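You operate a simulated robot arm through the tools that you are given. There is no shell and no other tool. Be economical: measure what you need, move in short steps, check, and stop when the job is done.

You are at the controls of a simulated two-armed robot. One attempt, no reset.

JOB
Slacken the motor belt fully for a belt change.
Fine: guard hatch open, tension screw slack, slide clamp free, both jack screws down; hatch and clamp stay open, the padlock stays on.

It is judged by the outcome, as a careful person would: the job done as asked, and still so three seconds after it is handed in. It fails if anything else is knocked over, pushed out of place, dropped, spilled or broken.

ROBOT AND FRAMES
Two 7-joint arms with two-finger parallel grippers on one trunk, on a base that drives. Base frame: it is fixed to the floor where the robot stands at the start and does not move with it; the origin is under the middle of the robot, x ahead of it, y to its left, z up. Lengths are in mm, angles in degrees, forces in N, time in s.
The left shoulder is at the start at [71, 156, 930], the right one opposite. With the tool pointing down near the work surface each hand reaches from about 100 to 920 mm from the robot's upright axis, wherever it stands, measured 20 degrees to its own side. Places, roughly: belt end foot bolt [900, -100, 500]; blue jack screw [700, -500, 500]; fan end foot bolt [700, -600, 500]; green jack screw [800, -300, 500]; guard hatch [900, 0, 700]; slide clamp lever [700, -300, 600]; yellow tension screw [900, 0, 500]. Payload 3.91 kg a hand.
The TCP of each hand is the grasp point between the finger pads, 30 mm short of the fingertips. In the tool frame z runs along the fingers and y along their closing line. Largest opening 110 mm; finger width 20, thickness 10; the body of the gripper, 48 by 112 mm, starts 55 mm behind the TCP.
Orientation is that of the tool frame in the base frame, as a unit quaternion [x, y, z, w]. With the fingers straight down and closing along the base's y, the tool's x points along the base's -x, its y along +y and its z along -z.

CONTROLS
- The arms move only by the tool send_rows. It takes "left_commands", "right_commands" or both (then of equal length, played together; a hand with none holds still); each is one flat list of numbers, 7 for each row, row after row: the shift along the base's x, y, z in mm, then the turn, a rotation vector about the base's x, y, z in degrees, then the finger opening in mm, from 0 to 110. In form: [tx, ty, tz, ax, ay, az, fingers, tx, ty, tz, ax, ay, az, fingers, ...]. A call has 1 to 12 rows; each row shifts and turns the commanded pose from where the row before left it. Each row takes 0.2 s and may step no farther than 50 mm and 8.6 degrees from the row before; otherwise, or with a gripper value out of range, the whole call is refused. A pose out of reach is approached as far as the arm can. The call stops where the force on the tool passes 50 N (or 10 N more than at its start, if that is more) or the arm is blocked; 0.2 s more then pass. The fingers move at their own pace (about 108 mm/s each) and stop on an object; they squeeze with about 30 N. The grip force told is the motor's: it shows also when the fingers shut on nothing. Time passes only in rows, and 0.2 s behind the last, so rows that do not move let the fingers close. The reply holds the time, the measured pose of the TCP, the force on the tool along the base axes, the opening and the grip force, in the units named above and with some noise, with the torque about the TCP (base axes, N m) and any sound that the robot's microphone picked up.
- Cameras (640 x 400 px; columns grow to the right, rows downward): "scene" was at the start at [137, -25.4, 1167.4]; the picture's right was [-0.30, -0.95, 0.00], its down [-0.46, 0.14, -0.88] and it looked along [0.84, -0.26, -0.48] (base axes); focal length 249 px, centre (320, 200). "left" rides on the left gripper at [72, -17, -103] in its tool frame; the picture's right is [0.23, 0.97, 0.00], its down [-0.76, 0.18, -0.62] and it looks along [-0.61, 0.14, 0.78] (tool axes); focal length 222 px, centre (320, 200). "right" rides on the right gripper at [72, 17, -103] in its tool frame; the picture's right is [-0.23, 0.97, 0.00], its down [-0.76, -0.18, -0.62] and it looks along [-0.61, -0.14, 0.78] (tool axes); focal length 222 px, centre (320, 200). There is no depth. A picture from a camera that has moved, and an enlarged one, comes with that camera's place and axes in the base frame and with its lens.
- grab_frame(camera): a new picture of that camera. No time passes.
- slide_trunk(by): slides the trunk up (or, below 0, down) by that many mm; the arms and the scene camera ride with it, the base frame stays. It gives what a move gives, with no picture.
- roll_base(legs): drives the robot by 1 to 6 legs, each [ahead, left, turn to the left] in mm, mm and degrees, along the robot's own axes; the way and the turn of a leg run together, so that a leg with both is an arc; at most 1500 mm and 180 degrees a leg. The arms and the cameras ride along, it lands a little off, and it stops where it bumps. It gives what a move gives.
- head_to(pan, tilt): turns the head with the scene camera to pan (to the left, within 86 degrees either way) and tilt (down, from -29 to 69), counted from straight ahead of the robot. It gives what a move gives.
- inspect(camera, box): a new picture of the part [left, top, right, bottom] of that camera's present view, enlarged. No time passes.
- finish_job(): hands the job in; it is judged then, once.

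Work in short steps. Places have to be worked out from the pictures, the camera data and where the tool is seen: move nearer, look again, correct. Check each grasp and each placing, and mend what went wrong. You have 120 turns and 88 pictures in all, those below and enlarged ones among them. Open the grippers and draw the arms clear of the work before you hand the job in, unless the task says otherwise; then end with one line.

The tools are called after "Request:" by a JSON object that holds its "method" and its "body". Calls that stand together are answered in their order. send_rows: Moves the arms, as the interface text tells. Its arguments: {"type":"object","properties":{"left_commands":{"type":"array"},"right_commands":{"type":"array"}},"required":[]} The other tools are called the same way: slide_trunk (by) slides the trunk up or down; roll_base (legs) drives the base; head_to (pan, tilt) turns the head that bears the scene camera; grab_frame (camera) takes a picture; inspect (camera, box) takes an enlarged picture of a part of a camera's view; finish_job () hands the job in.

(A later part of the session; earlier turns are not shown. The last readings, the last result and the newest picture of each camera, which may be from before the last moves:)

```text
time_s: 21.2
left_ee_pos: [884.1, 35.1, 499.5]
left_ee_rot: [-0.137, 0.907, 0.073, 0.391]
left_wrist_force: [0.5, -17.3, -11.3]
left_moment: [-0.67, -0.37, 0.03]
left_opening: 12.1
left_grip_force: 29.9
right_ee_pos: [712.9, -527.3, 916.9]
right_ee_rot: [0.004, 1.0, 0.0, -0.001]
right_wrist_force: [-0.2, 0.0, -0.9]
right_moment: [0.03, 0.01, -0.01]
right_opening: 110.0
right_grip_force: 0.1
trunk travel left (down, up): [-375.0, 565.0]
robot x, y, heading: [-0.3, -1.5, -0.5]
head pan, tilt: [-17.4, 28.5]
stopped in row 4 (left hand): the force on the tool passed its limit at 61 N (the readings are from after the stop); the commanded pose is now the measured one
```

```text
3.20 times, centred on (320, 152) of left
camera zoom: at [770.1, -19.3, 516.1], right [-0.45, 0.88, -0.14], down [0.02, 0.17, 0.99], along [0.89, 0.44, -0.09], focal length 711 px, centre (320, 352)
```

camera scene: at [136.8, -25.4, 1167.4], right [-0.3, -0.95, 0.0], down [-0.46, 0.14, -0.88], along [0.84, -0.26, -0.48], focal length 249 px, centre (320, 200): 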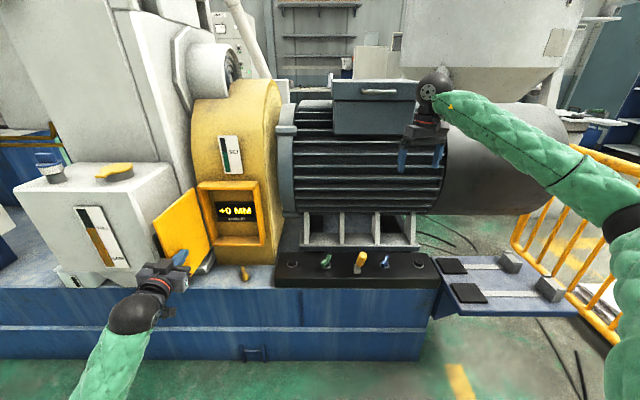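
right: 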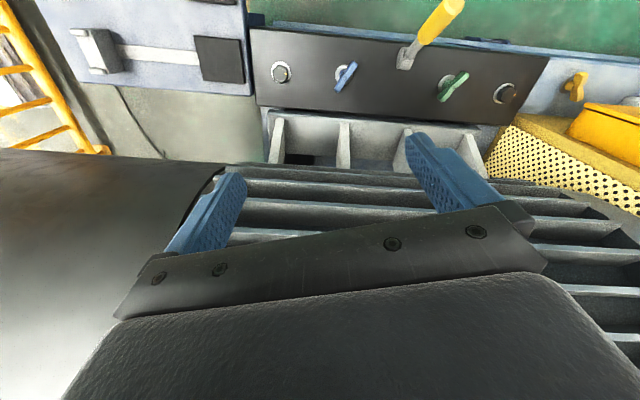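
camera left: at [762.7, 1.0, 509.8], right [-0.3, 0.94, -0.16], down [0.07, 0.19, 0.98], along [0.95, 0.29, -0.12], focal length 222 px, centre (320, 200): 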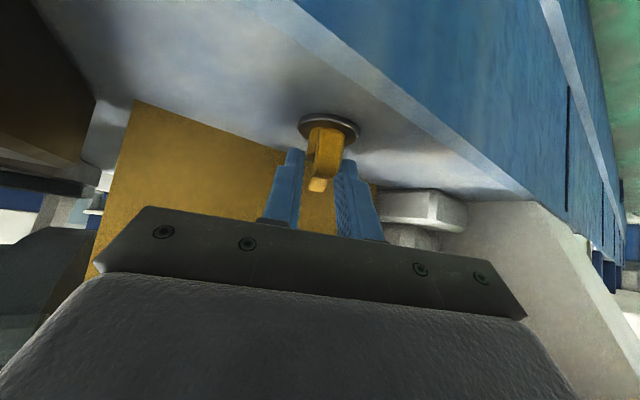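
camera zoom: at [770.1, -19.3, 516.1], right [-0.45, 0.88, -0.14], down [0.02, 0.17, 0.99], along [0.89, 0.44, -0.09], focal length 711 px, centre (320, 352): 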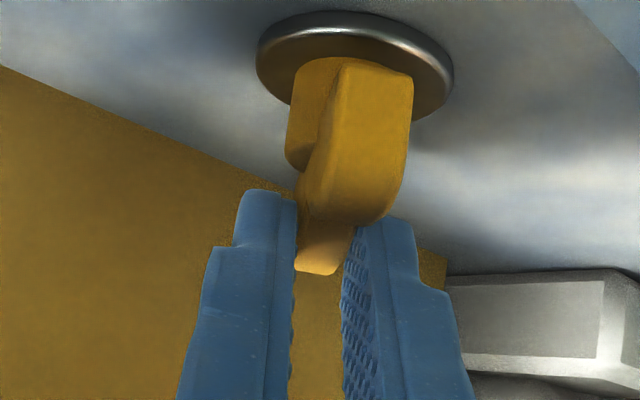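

The bar is now skewed relative to the fingers. I'll open, back out 25 mm along the tool axis and take a fresh look.

Request:
{"method": "send_rows", "body": {"left_commands": [0, 0, 0, 0, 0, 0, 60, -20, -6, 20, 0, 0, 0, 60, 0, 0, 0, 0, 0, 0, 60]}}

Request:
{"method": "inspect", "body": {"camera": "left", "box": [200, 60, 440, 210]}}

Request:
{"method": "inspect", "body": {"camera": "scene", "box": [200, 120, 280, 170]}}

```text
time_s: 22.2
left_ee_pos: [874.6, 57.8, 531.6]
left_ee_rot: [-0.14, 0.9, 0.091, 0.404]
left_wrist_force: [0.3, -0.8, -0.1]
left_moment: [-0.01, 0.03, 0.01]
left_opening: 60.2
left_grip_force: 0.1
right_ee_pos: [713.9, -526.5, 917.6]
right_ee_rot: [0.004, 1.0, 0.0, -0.002]
right_wrist_force: [0.4, -0.4, -0.4]
right_moment: [-0.02, 0.01, 0.0]
right_opening: 109.7
right_grip_force: 0.0
trunk travel left (down, up): [-375.0, 565.0]
robot x, y, heading: [1.4, -3.9, -0.5]
head pan, tilt: [-17.4, 28.5]
stopped in row 3 (left hand): the arm was blocked; the commanded pose is now the measured one
```

```text
2.67 times, centred on (320, 135) of left
camera zoom: at [762.8, 0.9, 543.6], right [-0.46, 0.88, -0.12], down [-0.01, 0.13, 0.99], along [0.89, 0.46, -0.05], focal length 592 px, centre (320, 373)
```

zoom: 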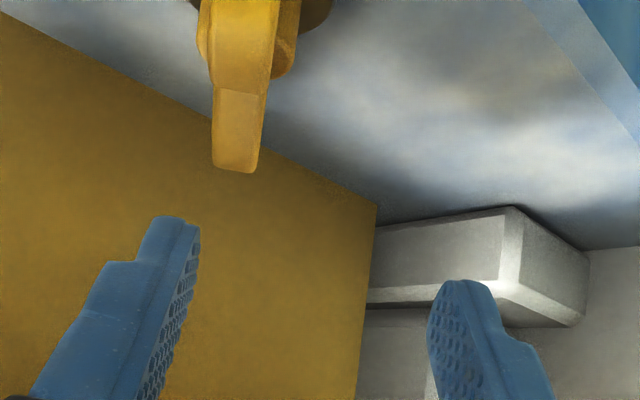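

```text
8.00 times, centred on (240, 145) of scene
camera zoom: at [137.3, -27.9, 1167.4], right [-0.31, -0.95, 0.0], down [-0.45, 0.15, -0.88], along [0.84, -0.27, -0.48], focal length 1990 px, centre (960, 640)
```

zoom: 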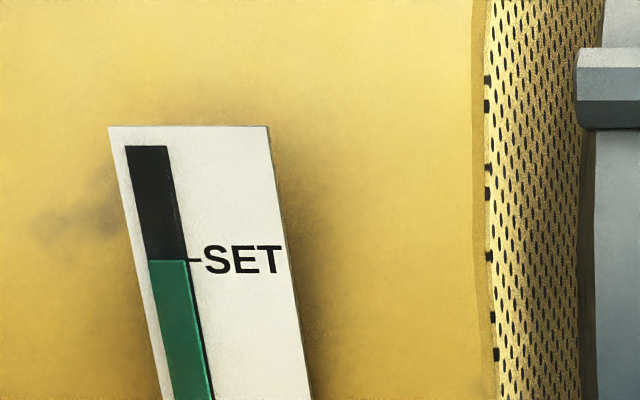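

The gauge went back to SET, and the "blocked" report shows the left wrist is at a joint limit when yawed to that side. The wing turns with little force, so instead I'll push its near end sideways with closed fingers from a comfortable pose. First, re-pose at a steeper tilt.

Request:
{"method": "send_rows", "body": {"left_commands": [-30, 0, 15, 0, 0, -8, 60, -15, 0, 5, 0, 0, -8, 40, -5, 2, 5, 0, 0, -8, 0, 0, 0, 0, 0, 0, -8, 0, 0, 0, 0, 0, 0, -6.5, 0, 0, 0, 0, 2.5, 8.2, 0, 0, 0, 0, 0, 2.5, 8.2, 0, 0]}}

Request:
{"method": "inspect", "body": {"camera": "left", "box": [200, 40, 440, 190]}}

```text
time_s: 23.8
left_ee_pos: [824.2, 57.0, 554.7]
left_ee_rot: [0.173, 0.946, -0.033, 0.271]
left_wrist_force: [0.8, 0.5, 0.1]
left_moment: [-0.04, 0.0, -0.02]
left_opening: 0.0
left_grip_force: 30.4
right_ee_pos: [715.3, -527.1, 918.0]
right_ee_rot: [0.004, 1.0, 0.0, -0.001]
right_wrist_force: [-0.1, 0.3, 0.0]
right_moment: [-0.03, 0.0, -0.01]
right_opening: 109.8
right_grip_force: 0.0
trunk travel left (down, up): [-375.0, 565.0]
robot x, y, heading: [1.1, -4.1, -0.6]
head pan, tilt: [-17.4, 28.5]
```

```text
2.67 times, centred on (320, 115) of left
camera zoom: at [709.6, 80.9, 604.7], right [0.16, 0.98, -0.09], down [0.36, 0.03, 0.93], along [0.92, -0.18, -0.35], focal length 592 px, centre (320, 427)
```

zoom: 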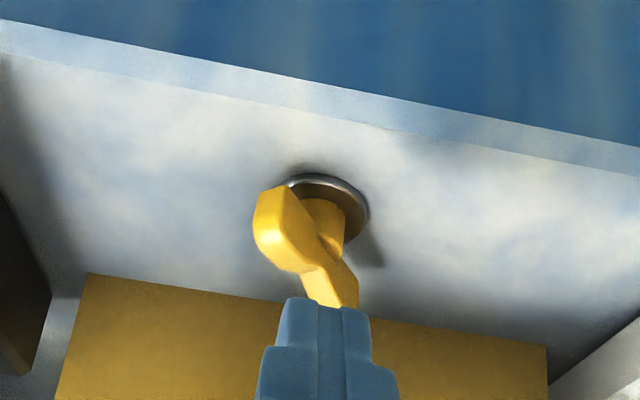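

The pose is good; the screw axis is around [885, 40]. I'll lower the closed fingertips beside the wing's near end (on its left side) and sweep it anticlockwise.

Request:
{"method": "send_rows", "body": {"left_commands": [10, 4, -30, 0, 0, 0, 0, 10, 4, -29, 0, 0, 0, 0, 4.6, -10.8, 0, 0, 0, 0, 0, -1.2, -4.5, 0, 0, 0, 0, 0, -0.3, -7.1, 0, 0, 0, 0, 0]}}

Request:
{"method": "inspect", "body": {"camera": "left", "box": [200, 60, 440, 210]}}

Request:
{"method": "inspect", "body": {"camera": "scene", "box": [200, 120, 280, 170]}}

```text
time_s: 25.0
left_ee_pos: [847.0, 43.7, 497.4]
left_ee_rot: [0.173, 0.946, -0.033, 0.271]
left_wrist_force: [0.2, 4.4, -0.2]
left_moment: [0.09, 0.03, 0.09]
left_opening: 0.1
left_grip_force: 30.0
right_ee_pos: [715.8, -525.6, 918.0]
right_ee_rot: [0.004, 1.0, 0.0, -0.001]
right_wrist_force: [-0.2, -0.3, 0.5]
right_moment: [-0.02, 0.01, -0.01]
right_opening: 109.8
right_grip_force: 0.0
trunk travel left (down, up): [-375.0, 565.0]
robot x, y, heading: [1.5, -1.7, -0.6]
head pan, tilt: [-17.4, 28.5]
```

```text
2.67 times, centred on (320, 135) of left
camera zoom: at [732.7, 66.4, 545.9], right [0.16, 0.98, -0.09], down [0.35, 0.03, 0.93], along [0.92, -0.18, -0.34], focal length 592 px, centre (320, 373)
```

zoom: 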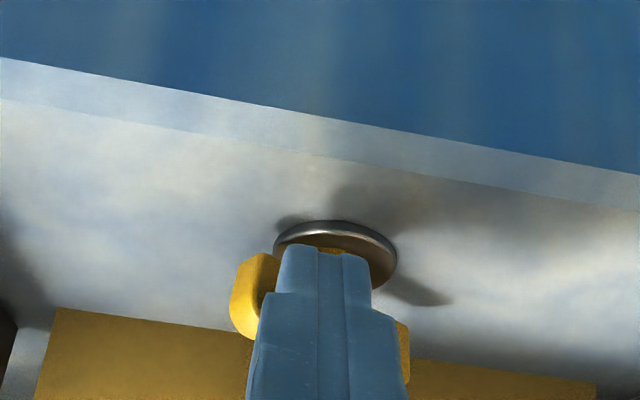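

```text
8.00 times, centred on (240, 145) of scene
camera zoom: at [137.3, -27.8, 1167.4], right [-0.31, -0.95, 0.0], down [-0.45, 0.15, -0.88], along [0.84, -0.27, -0.48], focal length 1990 px, centre (960, 640)
```

zoom: 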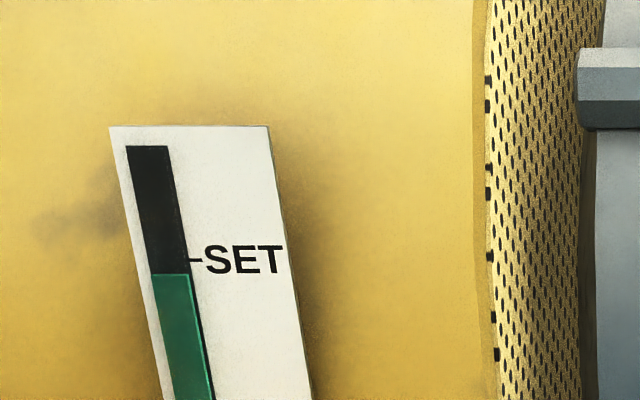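

Pushing works with only 4 N and the gauge is falling. Continue the arc.

Request:
{"method": "send_rows", "body": {"left_commands": [1, -6, 0, 0, 0, 0, 0, 3, -6.5, 0, 0, 0, 0, 0, 4.5, -5.4, 0, 0, 0, 0, 0, 6, -4, 0, 0, 0, 0, 0]}}

Request:
{"method": "inspect", "body": {"camera": "left", "box": [200, 60, 440, 210]}}

Request:
{"method": "inspect", "body": {"camera": "scene", "box": [200, 120, 280, 170]}}

```text
time_s: 26.0
left_ee_pos: [861.3, 20.0, 496.9]
left_ee_rot: [0.175, 0.946, -0.034, 0.271]
left_wrist_force: [-4.4, 1.6, -0.4]
left_moment: [0.02, 0.08, 0.08]
left_opening: 0.0
left_grip_force: 30.0
right_ee_pos: [714.1, -528.0, 917.1]
right_ee_rot: [0.005, 1.0, -0.001, -0.001]
right_wrist_force: [-0.4, 0.5, 0.5]
right_moment: [0.03, 0.01, 0.01]
right_opening: 110.1
right_grip_force: 0.0
trunk travel left (down, up): [-375.0, 565.0]
robot x, y, heading: [-0.3, -3.9, -0.7]
head pan, tilt: [-17.4, 28.5]
```

```text
2.67 times, centred on (320, 135) of left
camera zoom: at [746.8, 44.0, 546.3], right [0.16, 0.98, -0.09], down [0.35, 0.03, 0.94], along [0.92, -0.18, -0.34], focal length 592 px, centre (320, 373)
```

zoom: 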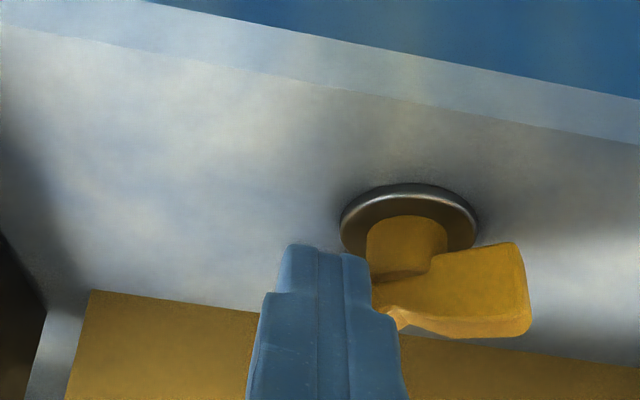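

```text
8.00 times, centred on (240, 145) of scene
camera zoom: at [137.0, -28.1, 1167.4], right [-0.31, -0.95, 0.0], down [-0.45, 0.15, -0.88], along [0.84, -0.27, -0.48], focal length 1990 px, centre (960, 640)
```

zoom: 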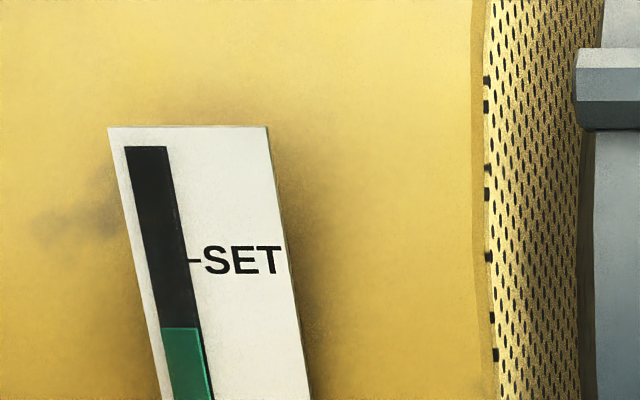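

The wing is about 90° round and the gauge is about 40% of the way down, so it needs more. I'll keep sweeping the arc round the far side.

Request:
{"method": "send_rows", "body": {"left_commands": [4, -1.8, 0, 0, 0, 0, 0, 4, -1.4, 0, 0, 0, 0, 0, 7.1, -0.3, 0, 0, 0, 0, 0, 6.8, 1.5, 0, 0, 0, 0, 0, 6.3, 3.3, 0, 0, 0, 0, 0]}}

Request:
{"method": "inspect", "body": {"camera": "left", "box": [200, 60, 440, 210]}}

Request:
{"method": "inspect", "body": {"camera": "scene", "box": [200, 120, 280, 170]}}

```text
time_s: 27.2
left_ee_pos: [889.2, 21.0, 497.7]
left_ee_rot: [0.176, 0.946, -0.034, 0.269]
left_wrist_force: [-12.8, -8.8, -1.1]
left_moment: [-0.12, 0.15, 0.09]
left_opening: 0.0
left_grip_force: 29.9
right_ee_pos: [713.6, -528.8, 917.5]
right_ee_rot: [0.005, 1.0, -0.001, -0.001]
right_wrist_force: [-0.5, -0.1, 0.0]
right_moment: [0.0, 0.01, 0.04]
right_opening: 109.9
right_grip_force: 0.0
trunk travel left (down, up): [-375.0, 565.0]
robot x, y, heading: [1.4, -1.7, -0.5]
head pan, tilt: [-17.4, 28.5]
```

```text
2.67 times, centred on (320, 135) of left
camera zoom: at [775.4, 43.9, 546.1], right [0.16, 0.98, -0.09], down [0.35, 0.03, 0.93], along [0.92, -0.18, -0.34], focal length 592 px, centre (320, 373)
```

zoom: 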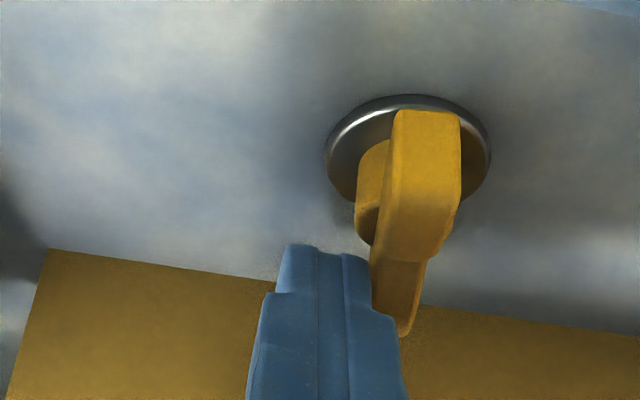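

```text
8.00 times, centred on (240, 145) of scene
camera zoom: at [136.8, -28.6, 1167.4], right [-0.31, -0.95, 0.0], down [-0.45, 0.15, -0.88], along [0.84, -0.27, -0.48], focal length 1990 px, centre (960, 640)
```

zoom: 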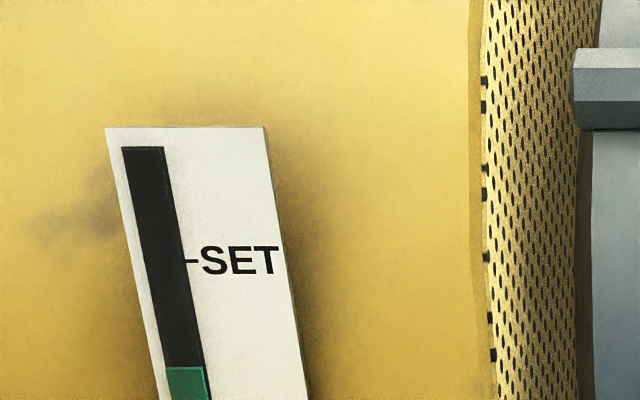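

Gauge is nearly down, with the force rising to 15 N. I'll push a bit further and check for the stop.

Request:
{"method": "send_rows", "body": {"left_commands": [3, 2, 0, 0, 0, 0, 0, 2.2, 2.7, 0, 0, 0, 0, 0, 2, 3, 0, 0, 0, 0, 0, 1.5, 3, 0, 0, 0, 0, 0]}}

Request:
{"method": "inspect", "body": {"camera": "scene", "box": [200, 130, 280, 180]}}

Request:
{"method": "inspect", "body": {"camera": "left", "box": [200, 60, 440, 210]}}

```text
time_s: 28.2
left_ee_pos: [899.3, 32.1, 498.9]
left_ee_rot: [0.174, 0.946, -0.033, 0.271]
left_wrist_force: [0.5, -6.6, 7.7]
left_moment: [0.0, -0.02, -0.01]
left_opening: 0.0
left_grip_force: 30.0
right_ee_pos: [713.5, -526.5, 918.9]
right_ee_rot: [0.004, 1.0, 0.0, 0.0]
right_wrist_force: [-0.8, 0.6, 0.0]
right_moment: [-0.03, -0.03, 0.01]
right_opening: 109.8
right_grip_force: 0.2
trunk travel left (down, up): [-375.0, 565.0]
robot x, y, heading: [1.8, -2.6, -0.6]
head pan, tilt: [-17.4, 28.5]
```

```text
8.00 times, centred on (240, 155) of scene
camera zoom: at [136.8, -28.2, 1167.6], right [-0.31, -0.95, 0.0], down [-0.45, 0.15, -0.88], along [0.84, -0.27, -0.48], focal length 1990 px, centre (960, 560)
```

zoom: 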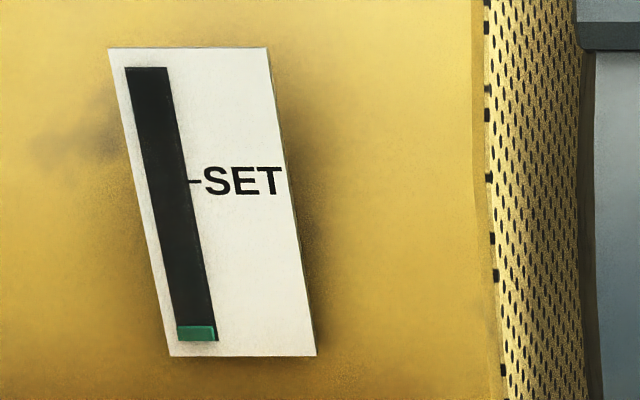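

```text
2.67 times, centred on (320, 135) of left
camera zoom: at [784.9, 56.0, 547.0], right [0.16, 0.98, -0.09], down [0.35, 0.03, 0.94], along [0.92, -0.18, -0.34], focal length 592 px, centre (320, 373)
```

zoom: 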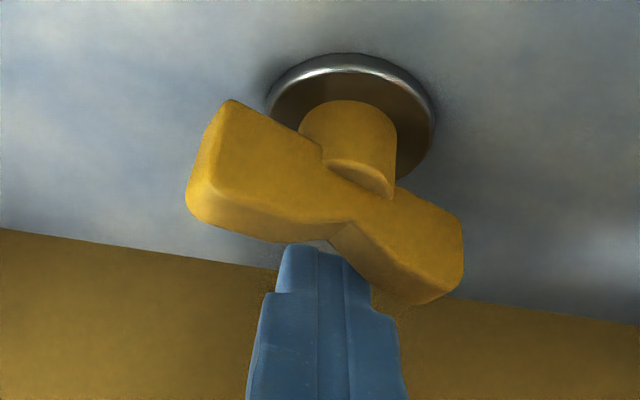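

The wing has passed 180° and the gauge is almost at the bottom. I'll push a little more to find the end stop.

Request:
{"method": "send_rows", "body": {"left_commands": [0.5, 4, 0, 0, 0, 0, 0, 0, 4, 0, 0, 0, 0, 0, -0.5, 4, 0, 0, 0, 0, 0]}}

Request:
{"method": "inspect", "body": {"camera": "scene", "box": [200, 130, 280, 180]}}

Request:
{"method": "inspect", "body": {"camera": "left", "box": [200, 60, 440, 210]}}

```text
time_s: 29.0
left_ee_pos: [899.3, 46.0, 499.6]
left_ee_rot: [0.174, 0.946, -0.034, 0.272]
left_wrist_force: [21.7, -12.5, 13.4]
left_moment: [0.1, -0.35, 0.25]
left_opening: 0.0
left_grip_force: 29.9
right_ee_pos: [714.3, -528.1, 918.6]
right_ee_rot: [0.004, 1.0, 0.0, 0.0]
right_wrist_force: [-0.8, 0.0, -0.6]
right_moment: [0.02, 0.01, 0.0]
right_opening: 109.9
right_grip_force: 0.1
trunk travel left (down, up): [-375.0, 565.0]
robot x, y, heading: [1.6, -2.0, -0.7]
head pan, tilt: [-17.4, 28.5]
```

```text
8.00 times, centred on (240, 155) of scene
camera zoom: at [137.1, -28.6, 1167.5], right [-0.31, -0.95, 0.0], down [-0.45, 0.15, -0.88], along [0.84, -0.27, -0.48], focal length 1990 px, centre (960, 560)
```

zoom: 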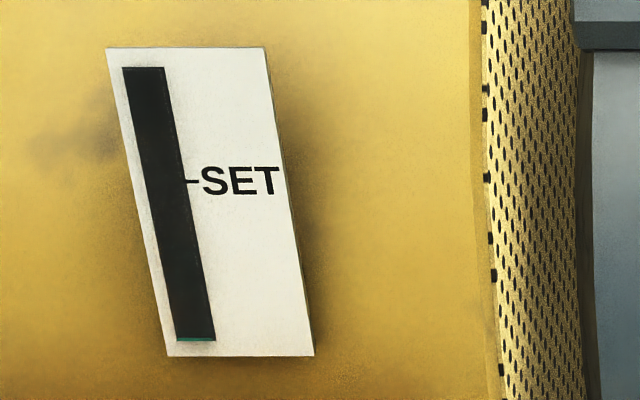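

```text
2.67 times, centred on (320, 135) of left
camera zoom: at [785.9, 68.7, 547.0], right [0.16, 0.98, -0.09], down [0.35, 0.03, 0.94], along [0.92, -0.18, -0.34], focal length 592 px, centre (320, 373)
```

zoom: 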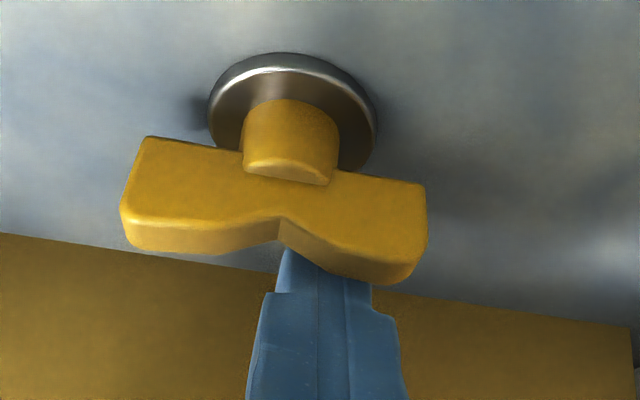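

The gauge reads essentially zero. One more small nudge to seat it at the stop.

Request:
{"method": "send_rows", "body": {"left_commands": [-2, 3, 0, 0, 0, 0, 0, -3, 3, 0, 0, 0, 0, 0]}}

Request:
{"method": "inspect", "body": {"camera": "scene", "box": [210, 150, 250, 175]}}

```text
time_s: 29.4
left_ee_pos: [898.5, 46.8, 500.5]
left_ee_rot: [0.174, 0.945, -0.034, 0.274]
left_wrist_force: [3.3, -0.4, -0.2]
left_moment: [0.0, -0.05, -0.01]
left_opening: 0.2
left_grip_force: 30.0
right_ee_pos: [714.6, -526.4, 918.3]
right_ee_rot: [0.003, 1.0, -0.001, -0.001]
right_wrist_force: [0.2, 1.5, -0.1]
right_moment: [0.02, 0.0, 0.01]
right_opening: 109.8
right_grip_force: 0.0
trunk travel left (down, up): [-375.0, 565.0]
robot x, y, heading: [-4.1, -2.3, -0.6]
head pan, tilt: [-17.4, 28.5]
stopped in row 2 (left hand): the force on the tool passed its limit at 55 N (the readings are from after the stop); the commanded pose is now the measured one
```

```text
16.00 times, centred on (230, 162) of scene
camera zoom: at [137.6, -28.0, 1167.0], right [-0.31, -0.95, 0.0], down [-0.45, 0.15, -0.88], along [0.84, -0.27, -0.48], focal length 3980 px, centre (1760, 800)
```

zoom: 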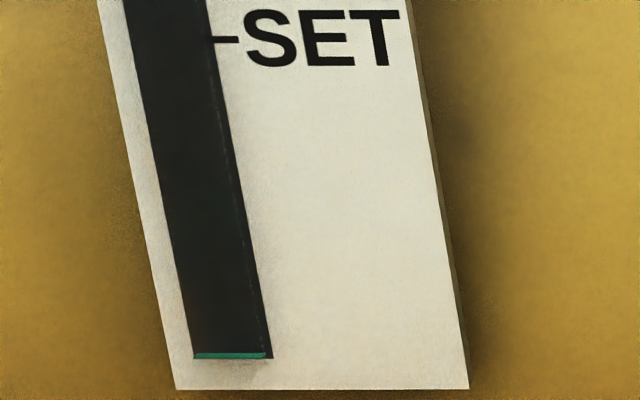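

The screw is at its stop and the belt gauge is at zero: tension screw slack. I'll withdraw the left hand up and back.

Request:
{"method": "send_rows", "body": {"left_commands": [0, -3, 20, 0, 0, 0, 0, 0, 0, 25, 0, 0, 0, 0, -35, 5, 10, 0, 0, 0, 0, -45, 10, 10, 0, 0, 0, 0, -45, 10, 10, 0, 0, 0, 0]}}

Request:
{"method": "grab_frame", "body": {"camera": "scene"}}

```text
time_s: 30.6
left_ee_pos: [774.5, 68.5, 572.8]
left_ee_rot: [0.174, 0.946, -0.033, 0.273]
left_wrist_force: [-0.5, -0.3, -0.2]
left_moment: [-0.02, 0.01, -0.01]
left_opening: 0.0
left_grip_force: 29.9
right_ee_pos: [713.2, -527.3, 918.4]
right_ee_rot: [0.005, 1.0, 0.0, 0.0]
right_wrist_force: [0.3, 0.3, 0.8]
right_moment: [0.03, 0.03, -0.01]
right_opening: 110.1
right_grip_force: 0.1
trunk travel left (down, up): [-375.0, 565.0]
robot x, y, heading: [1.0, -0.2, -0.8]
head pan, tilt: [-17.4, 28.5]
```

```text
38 pictures are left
camera scene: at [137.4, -28.2, 1167.5], right [-0.31, -0.95, 0.0], down [-0.45, 0.15, -0.88], along [0.84, -0.27, -0.48], focal length 249 px, centre (320, 200)
```

scene: 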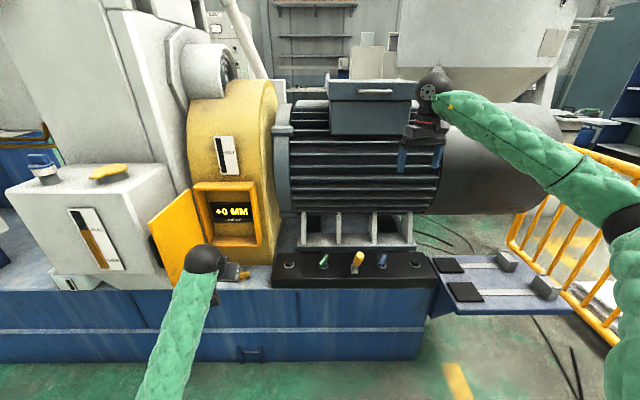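

Tension is off. Next is the clamp lever: its grip tip triangulates to [668, -329, 648] and its pivot to about [752, -354, 490], leaning toward me. I'll bring the right hand above the grip with its fingers closing along the machine's length.

Request:
{"method": "send_rows", "body": {"right_commands": [-40, 20, 0, 0, 0, -8.5, 110, -5, 45, -10, 0, 0, -8.5, 80, 0, 48, -10, 0, 0, 0, 80, 0, 45, -20, 0, 0, 0, 70, 0, 38, -30, 0, 0, 0, 70, 0, 0, -45, 0, 0, 0, 70, 0, 0, -45, 0, 0, 0, 70]}}

Request:
{"method": "grab_frame", "body": {"camera": "right"}}

Request:
{"method": "inspect", "body": {"camera": "scene", "box": [270, 190, 450, 300]}}

```text
time_s: 32.2
left_ee_pos: [776.0, 68.3, 573.6]
left_ee_rot: [0.174, 0.946, -0.034, 0.273]
left_wrist_force: [0.0, 0.0, -0.6]
left_moment: [0.01, -0.04, 0.02]
left_opening: 0.0
left_grip_force: 30.0
right_ee_pos: [668.6, -330.7, 757.0]
right_ee_rot: [0.153, 0.988, 0.001, 0.0]
right_wrist_force: [0.1, 1.1, 0.5]
right_moment: [0.03, 0.01, 0.03]
right_opening: 70.0
right_grip_force: 0.1
trunk travel left (down, up): [-375.0, 565.0]
robot x, y, heading: [1.5, -2.4, -0.3]
head pan, tilt: [-17.4, 28.5]
```

```text
37 pictures are left
camera right: at [605.0, -292.2, 861.4], right [0.51, 0.86, 0.0], down [0.67, -0.4, 0.62], along [0.54, -0.32, -0.78], focal length 222 px, centre (320, 200)
```

right: 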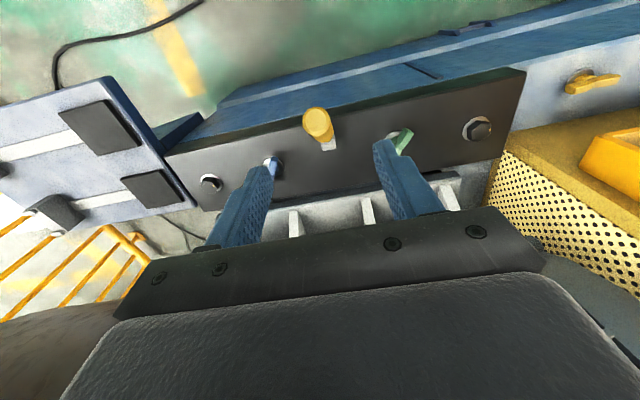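

```text
3.56 times, centred on (360, 245) of scene
camera zoom: at [137.8, -28.3, 1167.4], right [-0.31, -0.95, 0.0], down [-0.45, 0.15, -0.88], along [0.84, -0.27, -0.48], focal length 884 px, centre (178, 40)
```

zoom: 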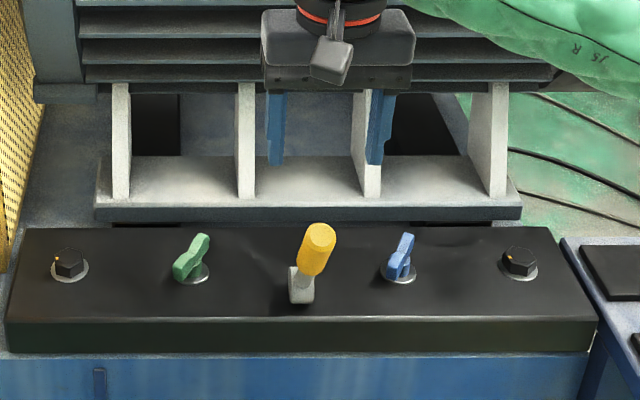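

The grip end is at about [658, -327, 660] and the pivot at [762, -365, 495]. I'll lower the open fingers astride the grip and close.

Request:
{"method": "send_rows", "body": {"right_commands": [1, -0.5, -40, 0, 0, 0, 70, 1, -0.5, -40, 0, 0, 0, 70, 0, 0, -36, 0, 0, 0, 70, 0, 0, 0, 0, 0, 0, 0, 0, 0, 0, 0, 0, 0, 0]}}

Request:
{"method": "grab_frame", "body": {"camera": "right"}}

```text
time_s: 33.4
left_ee_pos: [775.1, 67.9, 574.0]
left_ee_rot: [0.175, 0.945, -0.034, 0.273]
left_wrist_force: [-0.2, 0.5, 0.3]
left_moment: [-0.02, 0.0, 0.02]
left_opening: 0.0
left_grip_force: 29.7
right_ee_pos: [670.1, -334.7, 643.0]
right_ee_rot: [0.154, 0.988, 0.0, 0.0]
right_wrist_force: [-2.5, -9.7, -0.1]
right_moment: [-0.48, -0.16, -0.45]
right_opening: 24.9
right_grip_force: 45.2
trunk travel left (down, up): [-375.0, 565.0]
robot x, y, heading: [-0.4, -0.8, -0.7]
head pan, tilt: [-17.4, 28.5]
```

```text
35 pictures are left
camera right: at [606.3, -295.9, 747.2], right [0.51, 0.86, 0.0], down [0.67, -0.4, 0.62], along [0.53, -0.32, -0.78], focal length 222 px, centre (320, 200)
```

right: 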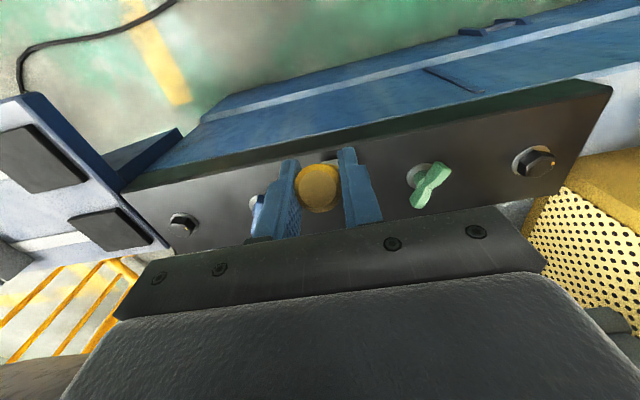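

Gripped (25 mm). I'll feel which way it moves, starting with small steps toward me and down.

Request:
{"method": "send_rows", "body": {"right_commands": [-4, 1.2, -2.7, 0, 0, 0, 0, -4, 1.2, -2.8, 0, 0, 0, 0, -4, 1.2, -2.9, 0, 0, 0, 0]}}

```text
time_s: 34.2
left_ee_pos: [774.6, 67.7, 574.7]
left_ee_rot: [0.175, 0.945, -0.033, 0.273]
left_wrist_force: [-0.2, 0.6, 0.0]
left_moment: [0.01, 0.01, 0.0]
left_opening: 0.0
left_grip_force: 29.9
right_ee_pos: [657.9, -330.3, 633.0]
right_ee_rot: [0.154, 0.988, 0.0, 0.0]
right_wrist_force: [-2.2, -27.6, 11.9]
right_moment: [-1.12, -1.06, -0.41]
right_opening: 24.8
right_grip_force: 45.2
trunk travel left (down, up): [-375.0, 565.0]
robot x, y, heading: [0.8, 1.7, -0.7]
head pan, tilt: [-17.4, 28.5]
```

The lever moves toward me. There's some sideways load, so I'll correct about 4 mm laterally and continue along the arc.

Request:
{"method": "send_rows", "body": {"right_commands": [-7.3, 0, -6.1, 0, 0, 0, 0, -7.3, 0.3, -6.1, 0, 0, 0, 0, -6, 1.8, -6.7, 0, 0, 0, 0, -6, 1.8, -6.8, 0, 0, 0, 0]}}

Request:
{"method": "inspect", "body": {"camera": "scene", "box": [270, 190, 450, 300]}}

```text
time_s: 35.2
left_ee_pos: [775.1, 68.6, 573.7]
left_ee_rot: [0.175, 0.945, -0.034, 0.273]
left_wrist_force: [-0.4, 0.2, 0.0]
left_moment: [0.03, -0.02, -0.01]
left_opening: 0.4
left_grip_force: 30.0
right_ee_pos: [633.0, -322.4, 608.0]
right_ee_rot: [0.151, 0.988, 0.0, 0.0]
right_wrist_force: [12.7, 6.5, 5.8]
right_moment: [-0.65, -1.13, -0.67]
right_opening: 25.1
right_grip_force: 45.1
trunk travel left (down, up): [-375.0, 565.0]
robot x, y, heading: [-0.4, -3.8, -0.7]
head pan, tilt: [-17.4, 28.5]
```

```text
3.56 times, centred on (360, 245) of scene
camera zoom: at [137.8, -27.3, 1167.4], right [-0.31, -0.95, 0.0], down [-0.45, 0.15, -0.88], along [0.84, -0.27, -0.48], focal length 884 px, centre (178, 40)
```

zoom: 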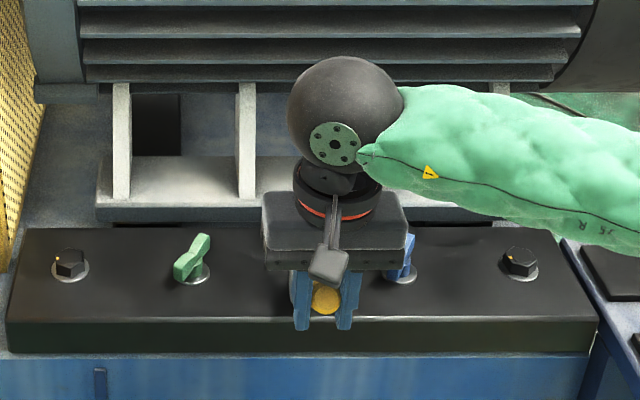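

It follows well. Continue further down the arc until it stops.

Request:
{"method": "send_rows", "body": {"right_commands": [-5.3, 1.6, -7.4, 0, 0, 0, 0, -5.3, 1.6, -7.4, 0, 0, 0, 0, -4.6, 1.4, -8, 0, 0, 0, 0, -4.6, 1.4, -8, 0, 0, 0, 0, -3.8, 1.1, -8.5, 0, 0, 0, 0, -3.7, 1.1, -8.5, 0, 0, 0, 0, -2.9, 0.9, -8.6, 0, 0, 0, 0, -2.8, 0.9, -8.6, 0, 0, 0, 0]}}

Request:
{"method": "inspect", "body": {"camera": "scene", "box": [270, 190, 450, 300]}}

```text
time_s: 36.5
left_ee_pos: [776.3, 69.2, 573.5]
left_ee_rot: [0.174, 0.945, -0.033, 0.274]
left_wrist_force: [-0.2, 0.2, -0.3]
left_moment: [0.01, 0.02, -0.02]
left_opening: 0.2
left_grip_force: 29.9
right_ee_pos: [610.4, -314.8, 567.1]
right_ee_rot: [0.151, 0.988, 0.002, 0.0]
right_wrist_force: [0.3, 6.4, -0.3]
right_moment: [-0.38, -0.06, -0.49]
right_opening: 24.9
right_grip_force: 45.0
trunk travel left (down, up): [-375.0, 565.0]
robot x, y, heading: [-1.5, -4.8, -0.3]
head pan, tilt: [-17.4, 28.5]
stopped in row 6 (right hand): the force on the tool passed its limit at 72 N (the readings are from after the stop); the commanded pose is now the measured one
```

```text
3.56 times, centred on (360, 245) of scene
camera zoom: at [137.6, -27.6, 1167.2], right [-0.31, -0.95, 0.0], down [-0.45, 0.15, -0.88], along [0.84, -0.27, -0.48], focal length 884 px, centre (178, 40)
```

zoom: 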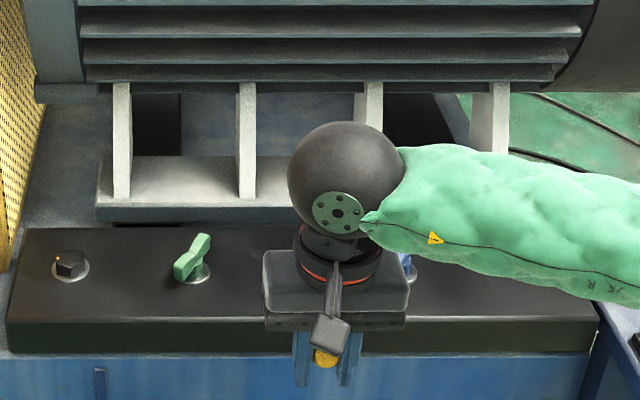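

It stopped firmly at about 66° lean. I'll release, lift clear and look at the lever's resting position.

Request:
{"method": "send_rows", "body": {"right_commands": [0, 0, 0, 0, 0, 0, 70, 0, 0, 0, 0, 0, 0, 70, 0, 0, 45, 0, 0, 0, 70, 0, 0, 45, 0, 0, 0, 70, 0, -40, 20, 0, 0, 0, 70, 0, -48, 0, 0, 0, 0, 70, 0, -48, 0, 0, 0, 0, 70]}}

Request:
{"method": "inspect", "body": {"camera": "scene", "box": [270, 210, 450, 322]}}

```text
time_s: 38.1
left_ee_pos: [776.3, 69.9, 574.0]
left_ee_rot: [0.174, 0.945, -0.034, 0.273]
left_wrist_force: [0.5, -0.2, 0.5]
left_moment: [0.02, 0.0, -0.04]
left_opening: 0.0
left_grip_force: 30.0
right_ee_pos: [610.5, -449.9, 678.6]
right_ee_rot: [0.151, 0.989, 0.002, 0.0]
right_wrist_force: [-0.5, 0.1, 0.0]
right_moment: [-0.02, 0.04, -0.01]
right_opening: 70.2
right_grip_force: 0.0
trunk travel left (down, up): [-375.0, 565.0]
robot x, y, heading: [4.4, -0.3, -0.4]
head pan, tilt: [-17.4, 28.5]
```

```text
3.56 times, centred on (360, 266) of scene
camera zoom: at [137.5, -27.5, 1167.4], right [-0.31, -0.95, 0.0], down [-0.45, 0.15, -0.88], along [0.84, -0.27, -0.48], focal length 884 px, centre (178, -35)
```

zoom: 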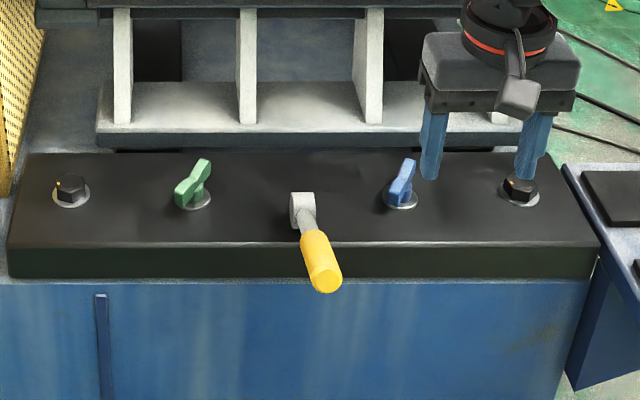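

The lever stays down. To make sure it's truly at its end stop, not just a misfit arc, I'll press down on the grip with closed fingers.

Request:
{"method": "send_rows", "body": {"right_commands": [2, 44, 0, 0, 0, 0, 0, 2, 44, 0, 0, 0, 0, 0, 2, 44, 0, 0, 0, 0, 0, 0, 0, -30, 0, 0, 0, 0, 0, 0, -20, 0, 0, 0, 0, 0, 0, -12, 0, 0, 0, 0, 0, 0, -8, 0, 0, 0, 0, -2, 0, -8, 0, 0, 0, 0, -2, 0, -8, 0, 0, 0, 0, -2, 0, -8, 0, 0, 0, 0]}}

```text
time_s: 40.3
left_ee_pos: [777.0, 69.8, 574.1]
left_ee_rot: [0.174, 0.945, -0.034, 0.273]
left_wrist_force: [0.2, -0.1, 0.1]
left_moment: [-0.01, -0.03, -0.01]
left_opening: 0.0
left_grip_force: 30.2
right_ee_pos: [608.8, -318.9, 582.8]
right_ee_rot: [0.151, 0.989, 0.002, 0.0]
right_wrist_force: [0.3, 0.4, -0.2]
right_moment: [0.0, -0.01, -0.01]
right_opening: 0.4
right_grip_force: 29.7
trunk travel left (down, up): [-375.0, 565.0]
robot x, y, heading: [3.0, 1.6, -0.4]
head pan, tilt: [-17.4, 28.5]
```

No contact yet; continue pressing down gently.

Request:
{"method": "send_rows", "body": {"right_commands": [0, 0, -8, 0, 0, 0, 0, 0, 0, -8, 0, 0, 0, 0, 0, 0, -6, 0, 0, 0, 0, 0, 0, -6, 0, 0, 0, 0]}}

Request:
{"method": "grab_frame", "body": {"camera": "right"}}

```text
time_s: 41.3
left_ee_pos: [773.2, 70.7, 576.8]
left_ee_rot: [0.174, 0.945, -0.034, 0.275]
left_wrist_force: [-0.4, -0.1, -0.9]
left_moment: [0.01, -0.04, 0.0]
left_opening: 0.1
left_grip_force: 30.0
right_ee_pos: [607.8, -320.0, 558.9]
right_ee_rot: [0.151, 0.988, 0.002, 0.004]
right_wrist_force: [-10.6, -4.9, 44.8]
right_moment: [-0.36, -0.12, 0.23]
right_opening: 0.0
right_grip_force: 30.2
trunk travel left (down, up): [-375.0, 565.0]
robot x, y, heading: [4.7, -0.4, -0.3]
head pan, tilt: [-17.4, 28.5]
```

```text
31 pictures are left
camera right: at [542.9, -281.3, 663.3], right [0.51, 0.86, 0.01], down [0.67, -0.4, 0.63], along [0.54, -0.31, -0.78], focal length 222 px, centre (320, 200)
```

right: 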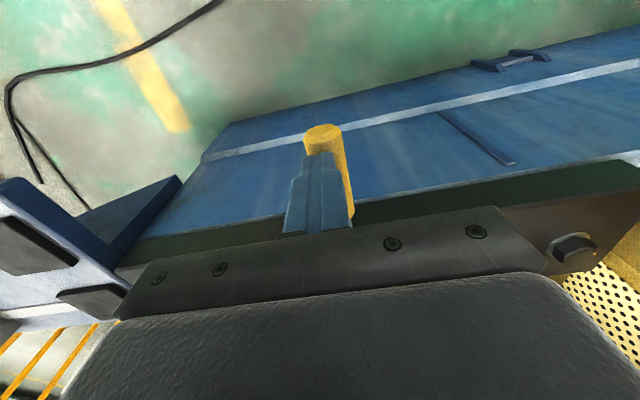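

The lever is hard against its stop (45 N up from the stop): clamp is open. Next I'll lift off, tilt the right hand 30° and move to view the blue jack screw.

Request:
{"method": "send_rows", "body": {"right_commands": [0, 0, 40, 0, 0, 0, 0, 0, -20, 40, 0, 0, 0, 0, 0, -40, 10, -2.5, -8.2, 0, 0, 10, -40, 0, -2.5, -8.2, 0, 0, 20, -35, 0, -2.5, -8.2, 0, 0, 30, -10, -20, -1.2, -4.1, 0, 0, 35, -5, -30, 0, 0, 0, 0]}}

Request:
{"method": "grab_frame", "body": {"camera": "right"}}

```text
time_s: 42.9
left_ee_pos: [776.3, 68.2, 574.5]
left_ee_rot: [0.173, 0.945, -0.032, 0.275]
left_wrist_force: [0.4, 0.0, 0.2]
left_moment: [0.0, -0.02, 0.0]
left_opening: 0.0
left_grip_force: 29.7
right_ee_pos: [702.5, -469.8, 594.1]
right_ee_rot: [0.147, 0.955, -0.035, 0.256]
right_wrist_force: [-0.6, 0.2, -0.1]
right_moment: [0.04, -0.02, 0.02]
right_opening: 0.0
right_grip_force: 30.1
trunk travel left (down, up): [-375.0, 565.0]
robot x, y, heading: [2.4, -2.0, -0.5]
head pan, tilt: [-17.4, 28.5]
```

```text
30 pictures are left
camera right: at [598.1, -419.0, 648.7], right [0.48, 0.87, 0.12], down [0.28, -0.28, 0.92], along [0.83, -0.41, -0.37], focal length 222 px, centre (320, 200)
```

right: 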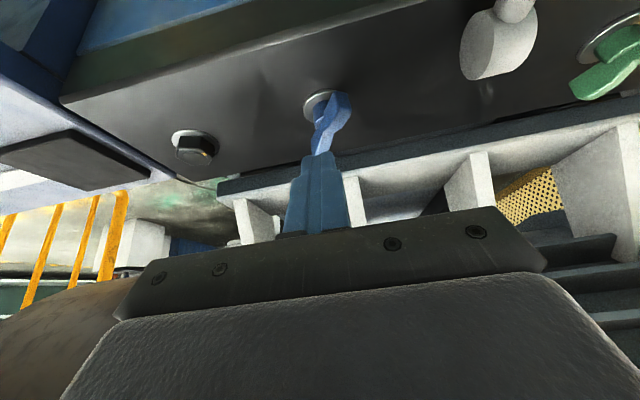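

Blue jack is around [763, -482, 470]. I'll zoom in for its bar orientation and the green one's too.

Request:
{"method": "inspect", "body": {"camera": "right", "box": [250, 70, 400, 165]}}

Request:
{"method": "inspect", "body": {"camera": "scene", "box": [310, 240, 410, 290]}}

```text
4.21 times, centred on (325, 118) of right
camera zoom: at [598.1, -419.0, 648.7], right [0.48, 0.87, 0.12], down [0.28, -0.28, 0.92], along [0.83, -0.41, -0.37], focal length 935 px, centre (299, 547)
```

zoom: 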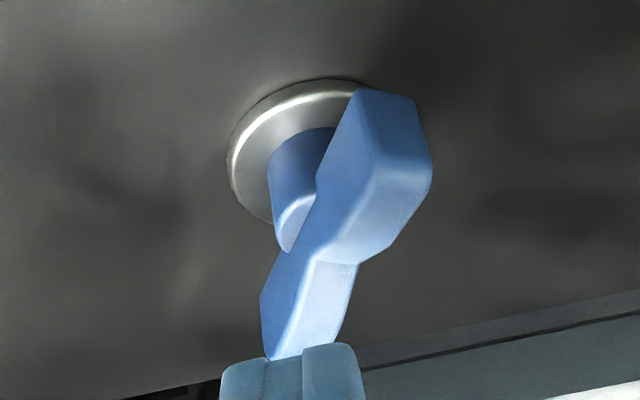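

```text
6.40 times, centred on (360, 265) of scene
camera zoom: at [137.8, -28.2, 1167.4], right [-0.31, -0.95, 0.0], down [-0.45, 0.15, -0.88], along [0.84, -0.27, -0.48], focal length 1592 px, centre (64, -216)
```

zoom: 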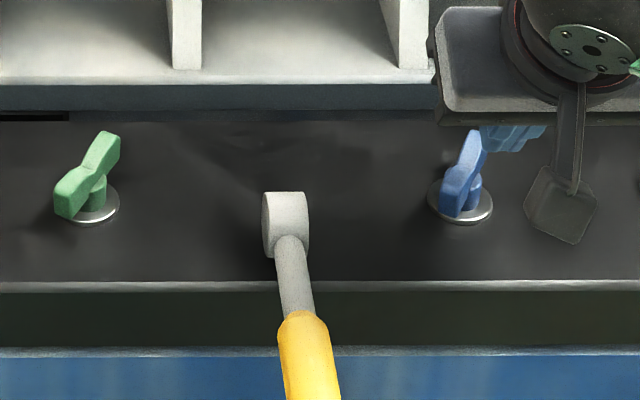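

Blue's bar points about -46°, with its axis at ≈[765, -483]. I'll lower the closed right fingertips behind its near end and sweep anticlockwise about 80°, then check the read-outs.

Request:
{"method": "send_rows", "body": {"right_commands": [28, 14, 0, 0, 0, 0, 0, 27, 14, 0, 0, 0, 0, 0, 0, 0, -40, 0, 0, 0, 0, 0, 0, -40, 0, 0, 0, 0, -10, -12, 0, 0, 0, 0, 0, -6.5, -2.6, 0, 0, 0, 0, 0, -5.5, -4.4, 0, 0, 0, 0, 0, -4.4, -5.5, 0, 0, 0, 0, 0, -2.6, -6.5, 0, 0, 0, 0, 0, -1, -7, 0, 0, 0, 0, 0]}}

Request:
{"method": "inspect", "body": {"camera": "right", "box": [220, 60, 420, 185]}}

Request:
{"method": "inspect", "body": {"camera": "scene", "box": [190, 130, 270, 250]}}

```text
time_s: 43.9
left_ee_pos: [775.7, 67.5, 573.4]
left_ee_rot: [0.174, 0.946, -0.033, 0.272]
left_wrist_force: [0.4, 0.3, -0.2]
left_moment: [-0.01, 0.02, -0.02]
left_opening: 0.0
left_grip_force: 29.4
right_ee_pos: [760.8, -439.2, 530.5]
right_ee_rot: [0.146, 0.954, -0.034, 0.261]
right_wrist_force: [-9.1, 2.4, 13.7]
right_moment: [0.03, 0.26, -0.03]
right_opening: 0.0
right_grip_force: 29.9
trunk travel left (down, up): [-375.0, 565.0]
robot x, y, heading: [3.4, -3.9, -0.6]
head pan, tilt: [-17.4, 28.5]
stopped in row 5 (right hand): the force on the tool passed its limit at 94 N (the readings are from after the stop); the commanded pose is now the measured one
```

```text
3.20 times, centred on (320, 122) of right
camera zoom: at [656.3, -389.3, 584.4], right [0.47, 0.87, 0.13], down [0.27, -0.28, 0.92], along [0.84, -0.4, -0.37], focal length 711 px, centre (320, 448)
```

zoom: 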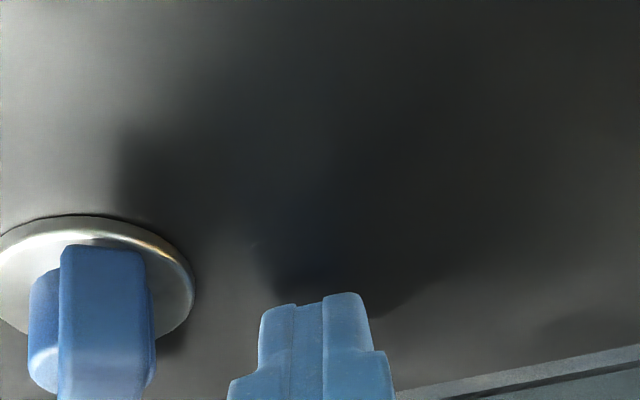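

```text
3.33 times, centred on (230, 190) of scene
camera zoom: at [137.4, -28.0, 1167.6], right [-0.31, -0.95, 0.0], down [-0.45, 0.15, -0.88], along [0.84, -0.27, -0.48], focal length 829 px, centre (620, 233)
```

zoom: 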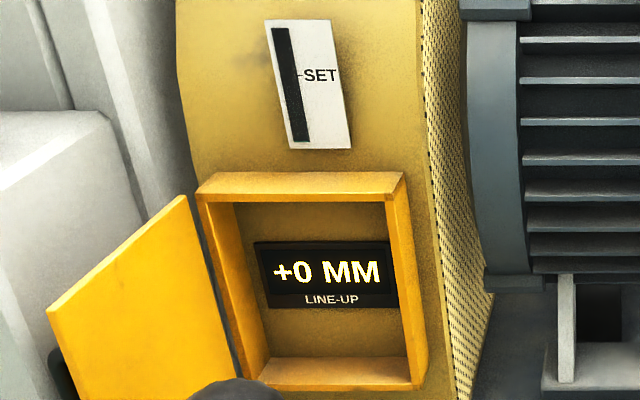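

The fingertips touched the plate: its top is higher than I judged (≈498). Recomputed blue axis is [740, -470], wing height ≈526. I'll raise, shift and then sweep.

Request:
{"method": "send_rows", "body": {"right_commands": [0, 0, 15, 0, 0, 0, 0, -14, 5, 0, 0, 0, 0, 0, -14, 5, 0, 0, 0, 0, 0, -10, -12, 0, 0, 0, 0, 0, -6.5, -2.6, 0, 0, 0, 0, 0, -5.5, -4.4, 0, 0, 0, 0, 0, -4.4, -5.5, 0, 0, 0, 0, 0, -2.6, -6.5, 0, 0, 0, 0, 0, -1, -7, 0, 0, 0, 0, 0]}}

Request:
{"method": "inspect", "body": {"camera": "right", "box": [220, 60, 420, 185]}}

Request:
{"method": "inspect", "body": {"camera": "scene", "box": [190, 130, 450, 290]}}

```text
time_s: 45.9
left_ee_pos: [775.6, 69.2, 573.9]
left_ee_rot: [0.174, 0.945, -0.034, 0.273]
left_wrist_force: [-0.3, 0.1, 0.7]
left_moment: [0.0, -0.04, 0.02]
left_opening: 0.2
left_grip_force: 30.2
right_ee_pos: [703.0, -467.6, 544.5]
right_ee_rot: [0.146, 0.954, -0.035, 0.259]
right_wrist_force: [-0.7, 4.1, -1.2]
right_moment: [0.08, -0.01, 0.07]
right_opening: 0.0
right_grip_force: 31.2
trunk travel left (down, up): [-375.0, 565.0]
robot x, y, heading: [0.1, -0.9, -0.7]
head pan, tilt: [-17.4, 28.5]
```

```text
3.20 times, centred on (320, 122) of right
camera zoom: at [597.7, -416.9, 597.1], right [0.48, 0.87, 0.12], down [0.27, -0.28, 0.92], along [0.84, -0.4, -0.37], focal length 711 px, centre (320, 448)
```

zoom: 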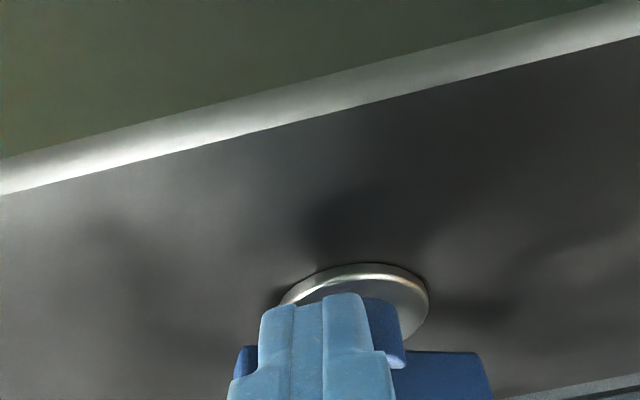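

```text
2.46 times, centred on (320, 210) of scene
camera zoom: at [137.5, -27.9, 1167.4], right [-0.31, -0.95, 0.0], down [-0.45, 0.15, -0.88], along [0.84, -0.27, -0.48], focal length 612 px, centre (320, 175)
```

zoom: 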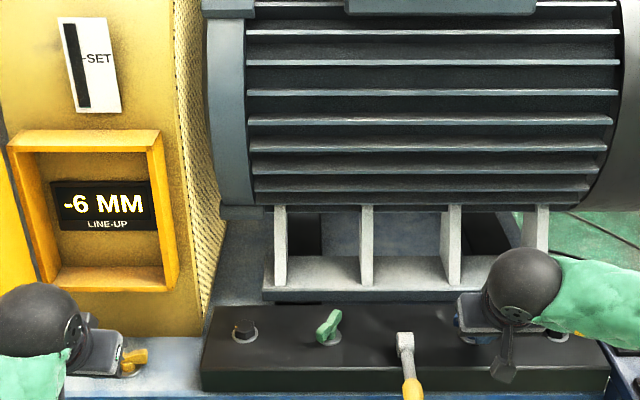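

Blue turned ~90° and the line-up reads -6 mm, so I'll keep the sides even. The left hand goes over to the green jack (axis ≈[810, -259], bar also about -45°); I'll position it and check first.

Request:
{"method": "send_rows", "body": {"left_commands": [0, -40, 25, 0, 0, 0, 0, 3, -48, 0, 0, 0, 0, 0, 5, -48, 0, 0, 0, 0, 0, 5, -48, 0, 0, 0, 0, 0, 5, -48, 0, 0, 0, 0, 0, 8, -48, 0, 0, 0, 0, 0, 0, -5, -25, 0, 0, 0, 0]}}

Request:
{"method": "grab_frame", "body": {"camera": "left"}}

```text
time_s: 47.5
left_ee_pos: [802.7, -216.0, 573.3]
left_ee_rot: [0.174, 0.946, -0.034, 0.272]
left_wrist_force: [-0.2, 0.1, 0.1]
left_moment: [-0.01, 0.0, 0.02]
left_opening: 0.1
left_grip_force: 29.7
right_ee_pos: [704.7, -466.6, 544.0]
right_ee_rot: [0.147, 0.954, -0.035, 0.26]
right_wrist_force: [-0.3, 3.2, 0.2]
right_moment: [0.07, 0.01, 0.1]
right_opening: 0.3
right_grip_force: 30.3
trunk travel left (down, up): [-375.0, 565.0]
robot x, y, heading: [-1.2, -2.9, -0.6]
head pan, tilt: [-17.4, 28.5]
```

```text
23 pictures are left
camera left: at [689.0, -193.4, 621.9], right [0.16, 0.98, -0.09], down [0.35, 0.03, 0.94], along [0.92, -0.18, -0.34], focal length 222 px, centre (320, 200)
```

left: 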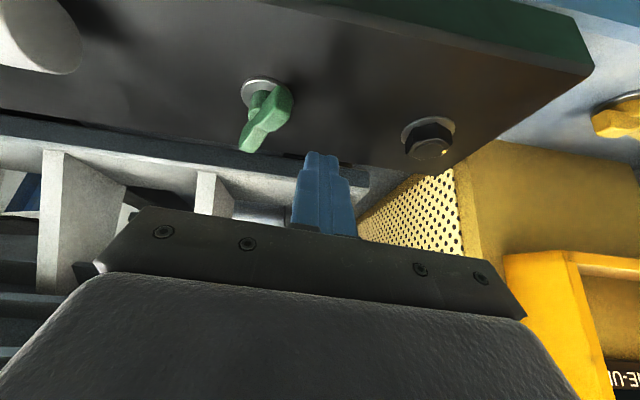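

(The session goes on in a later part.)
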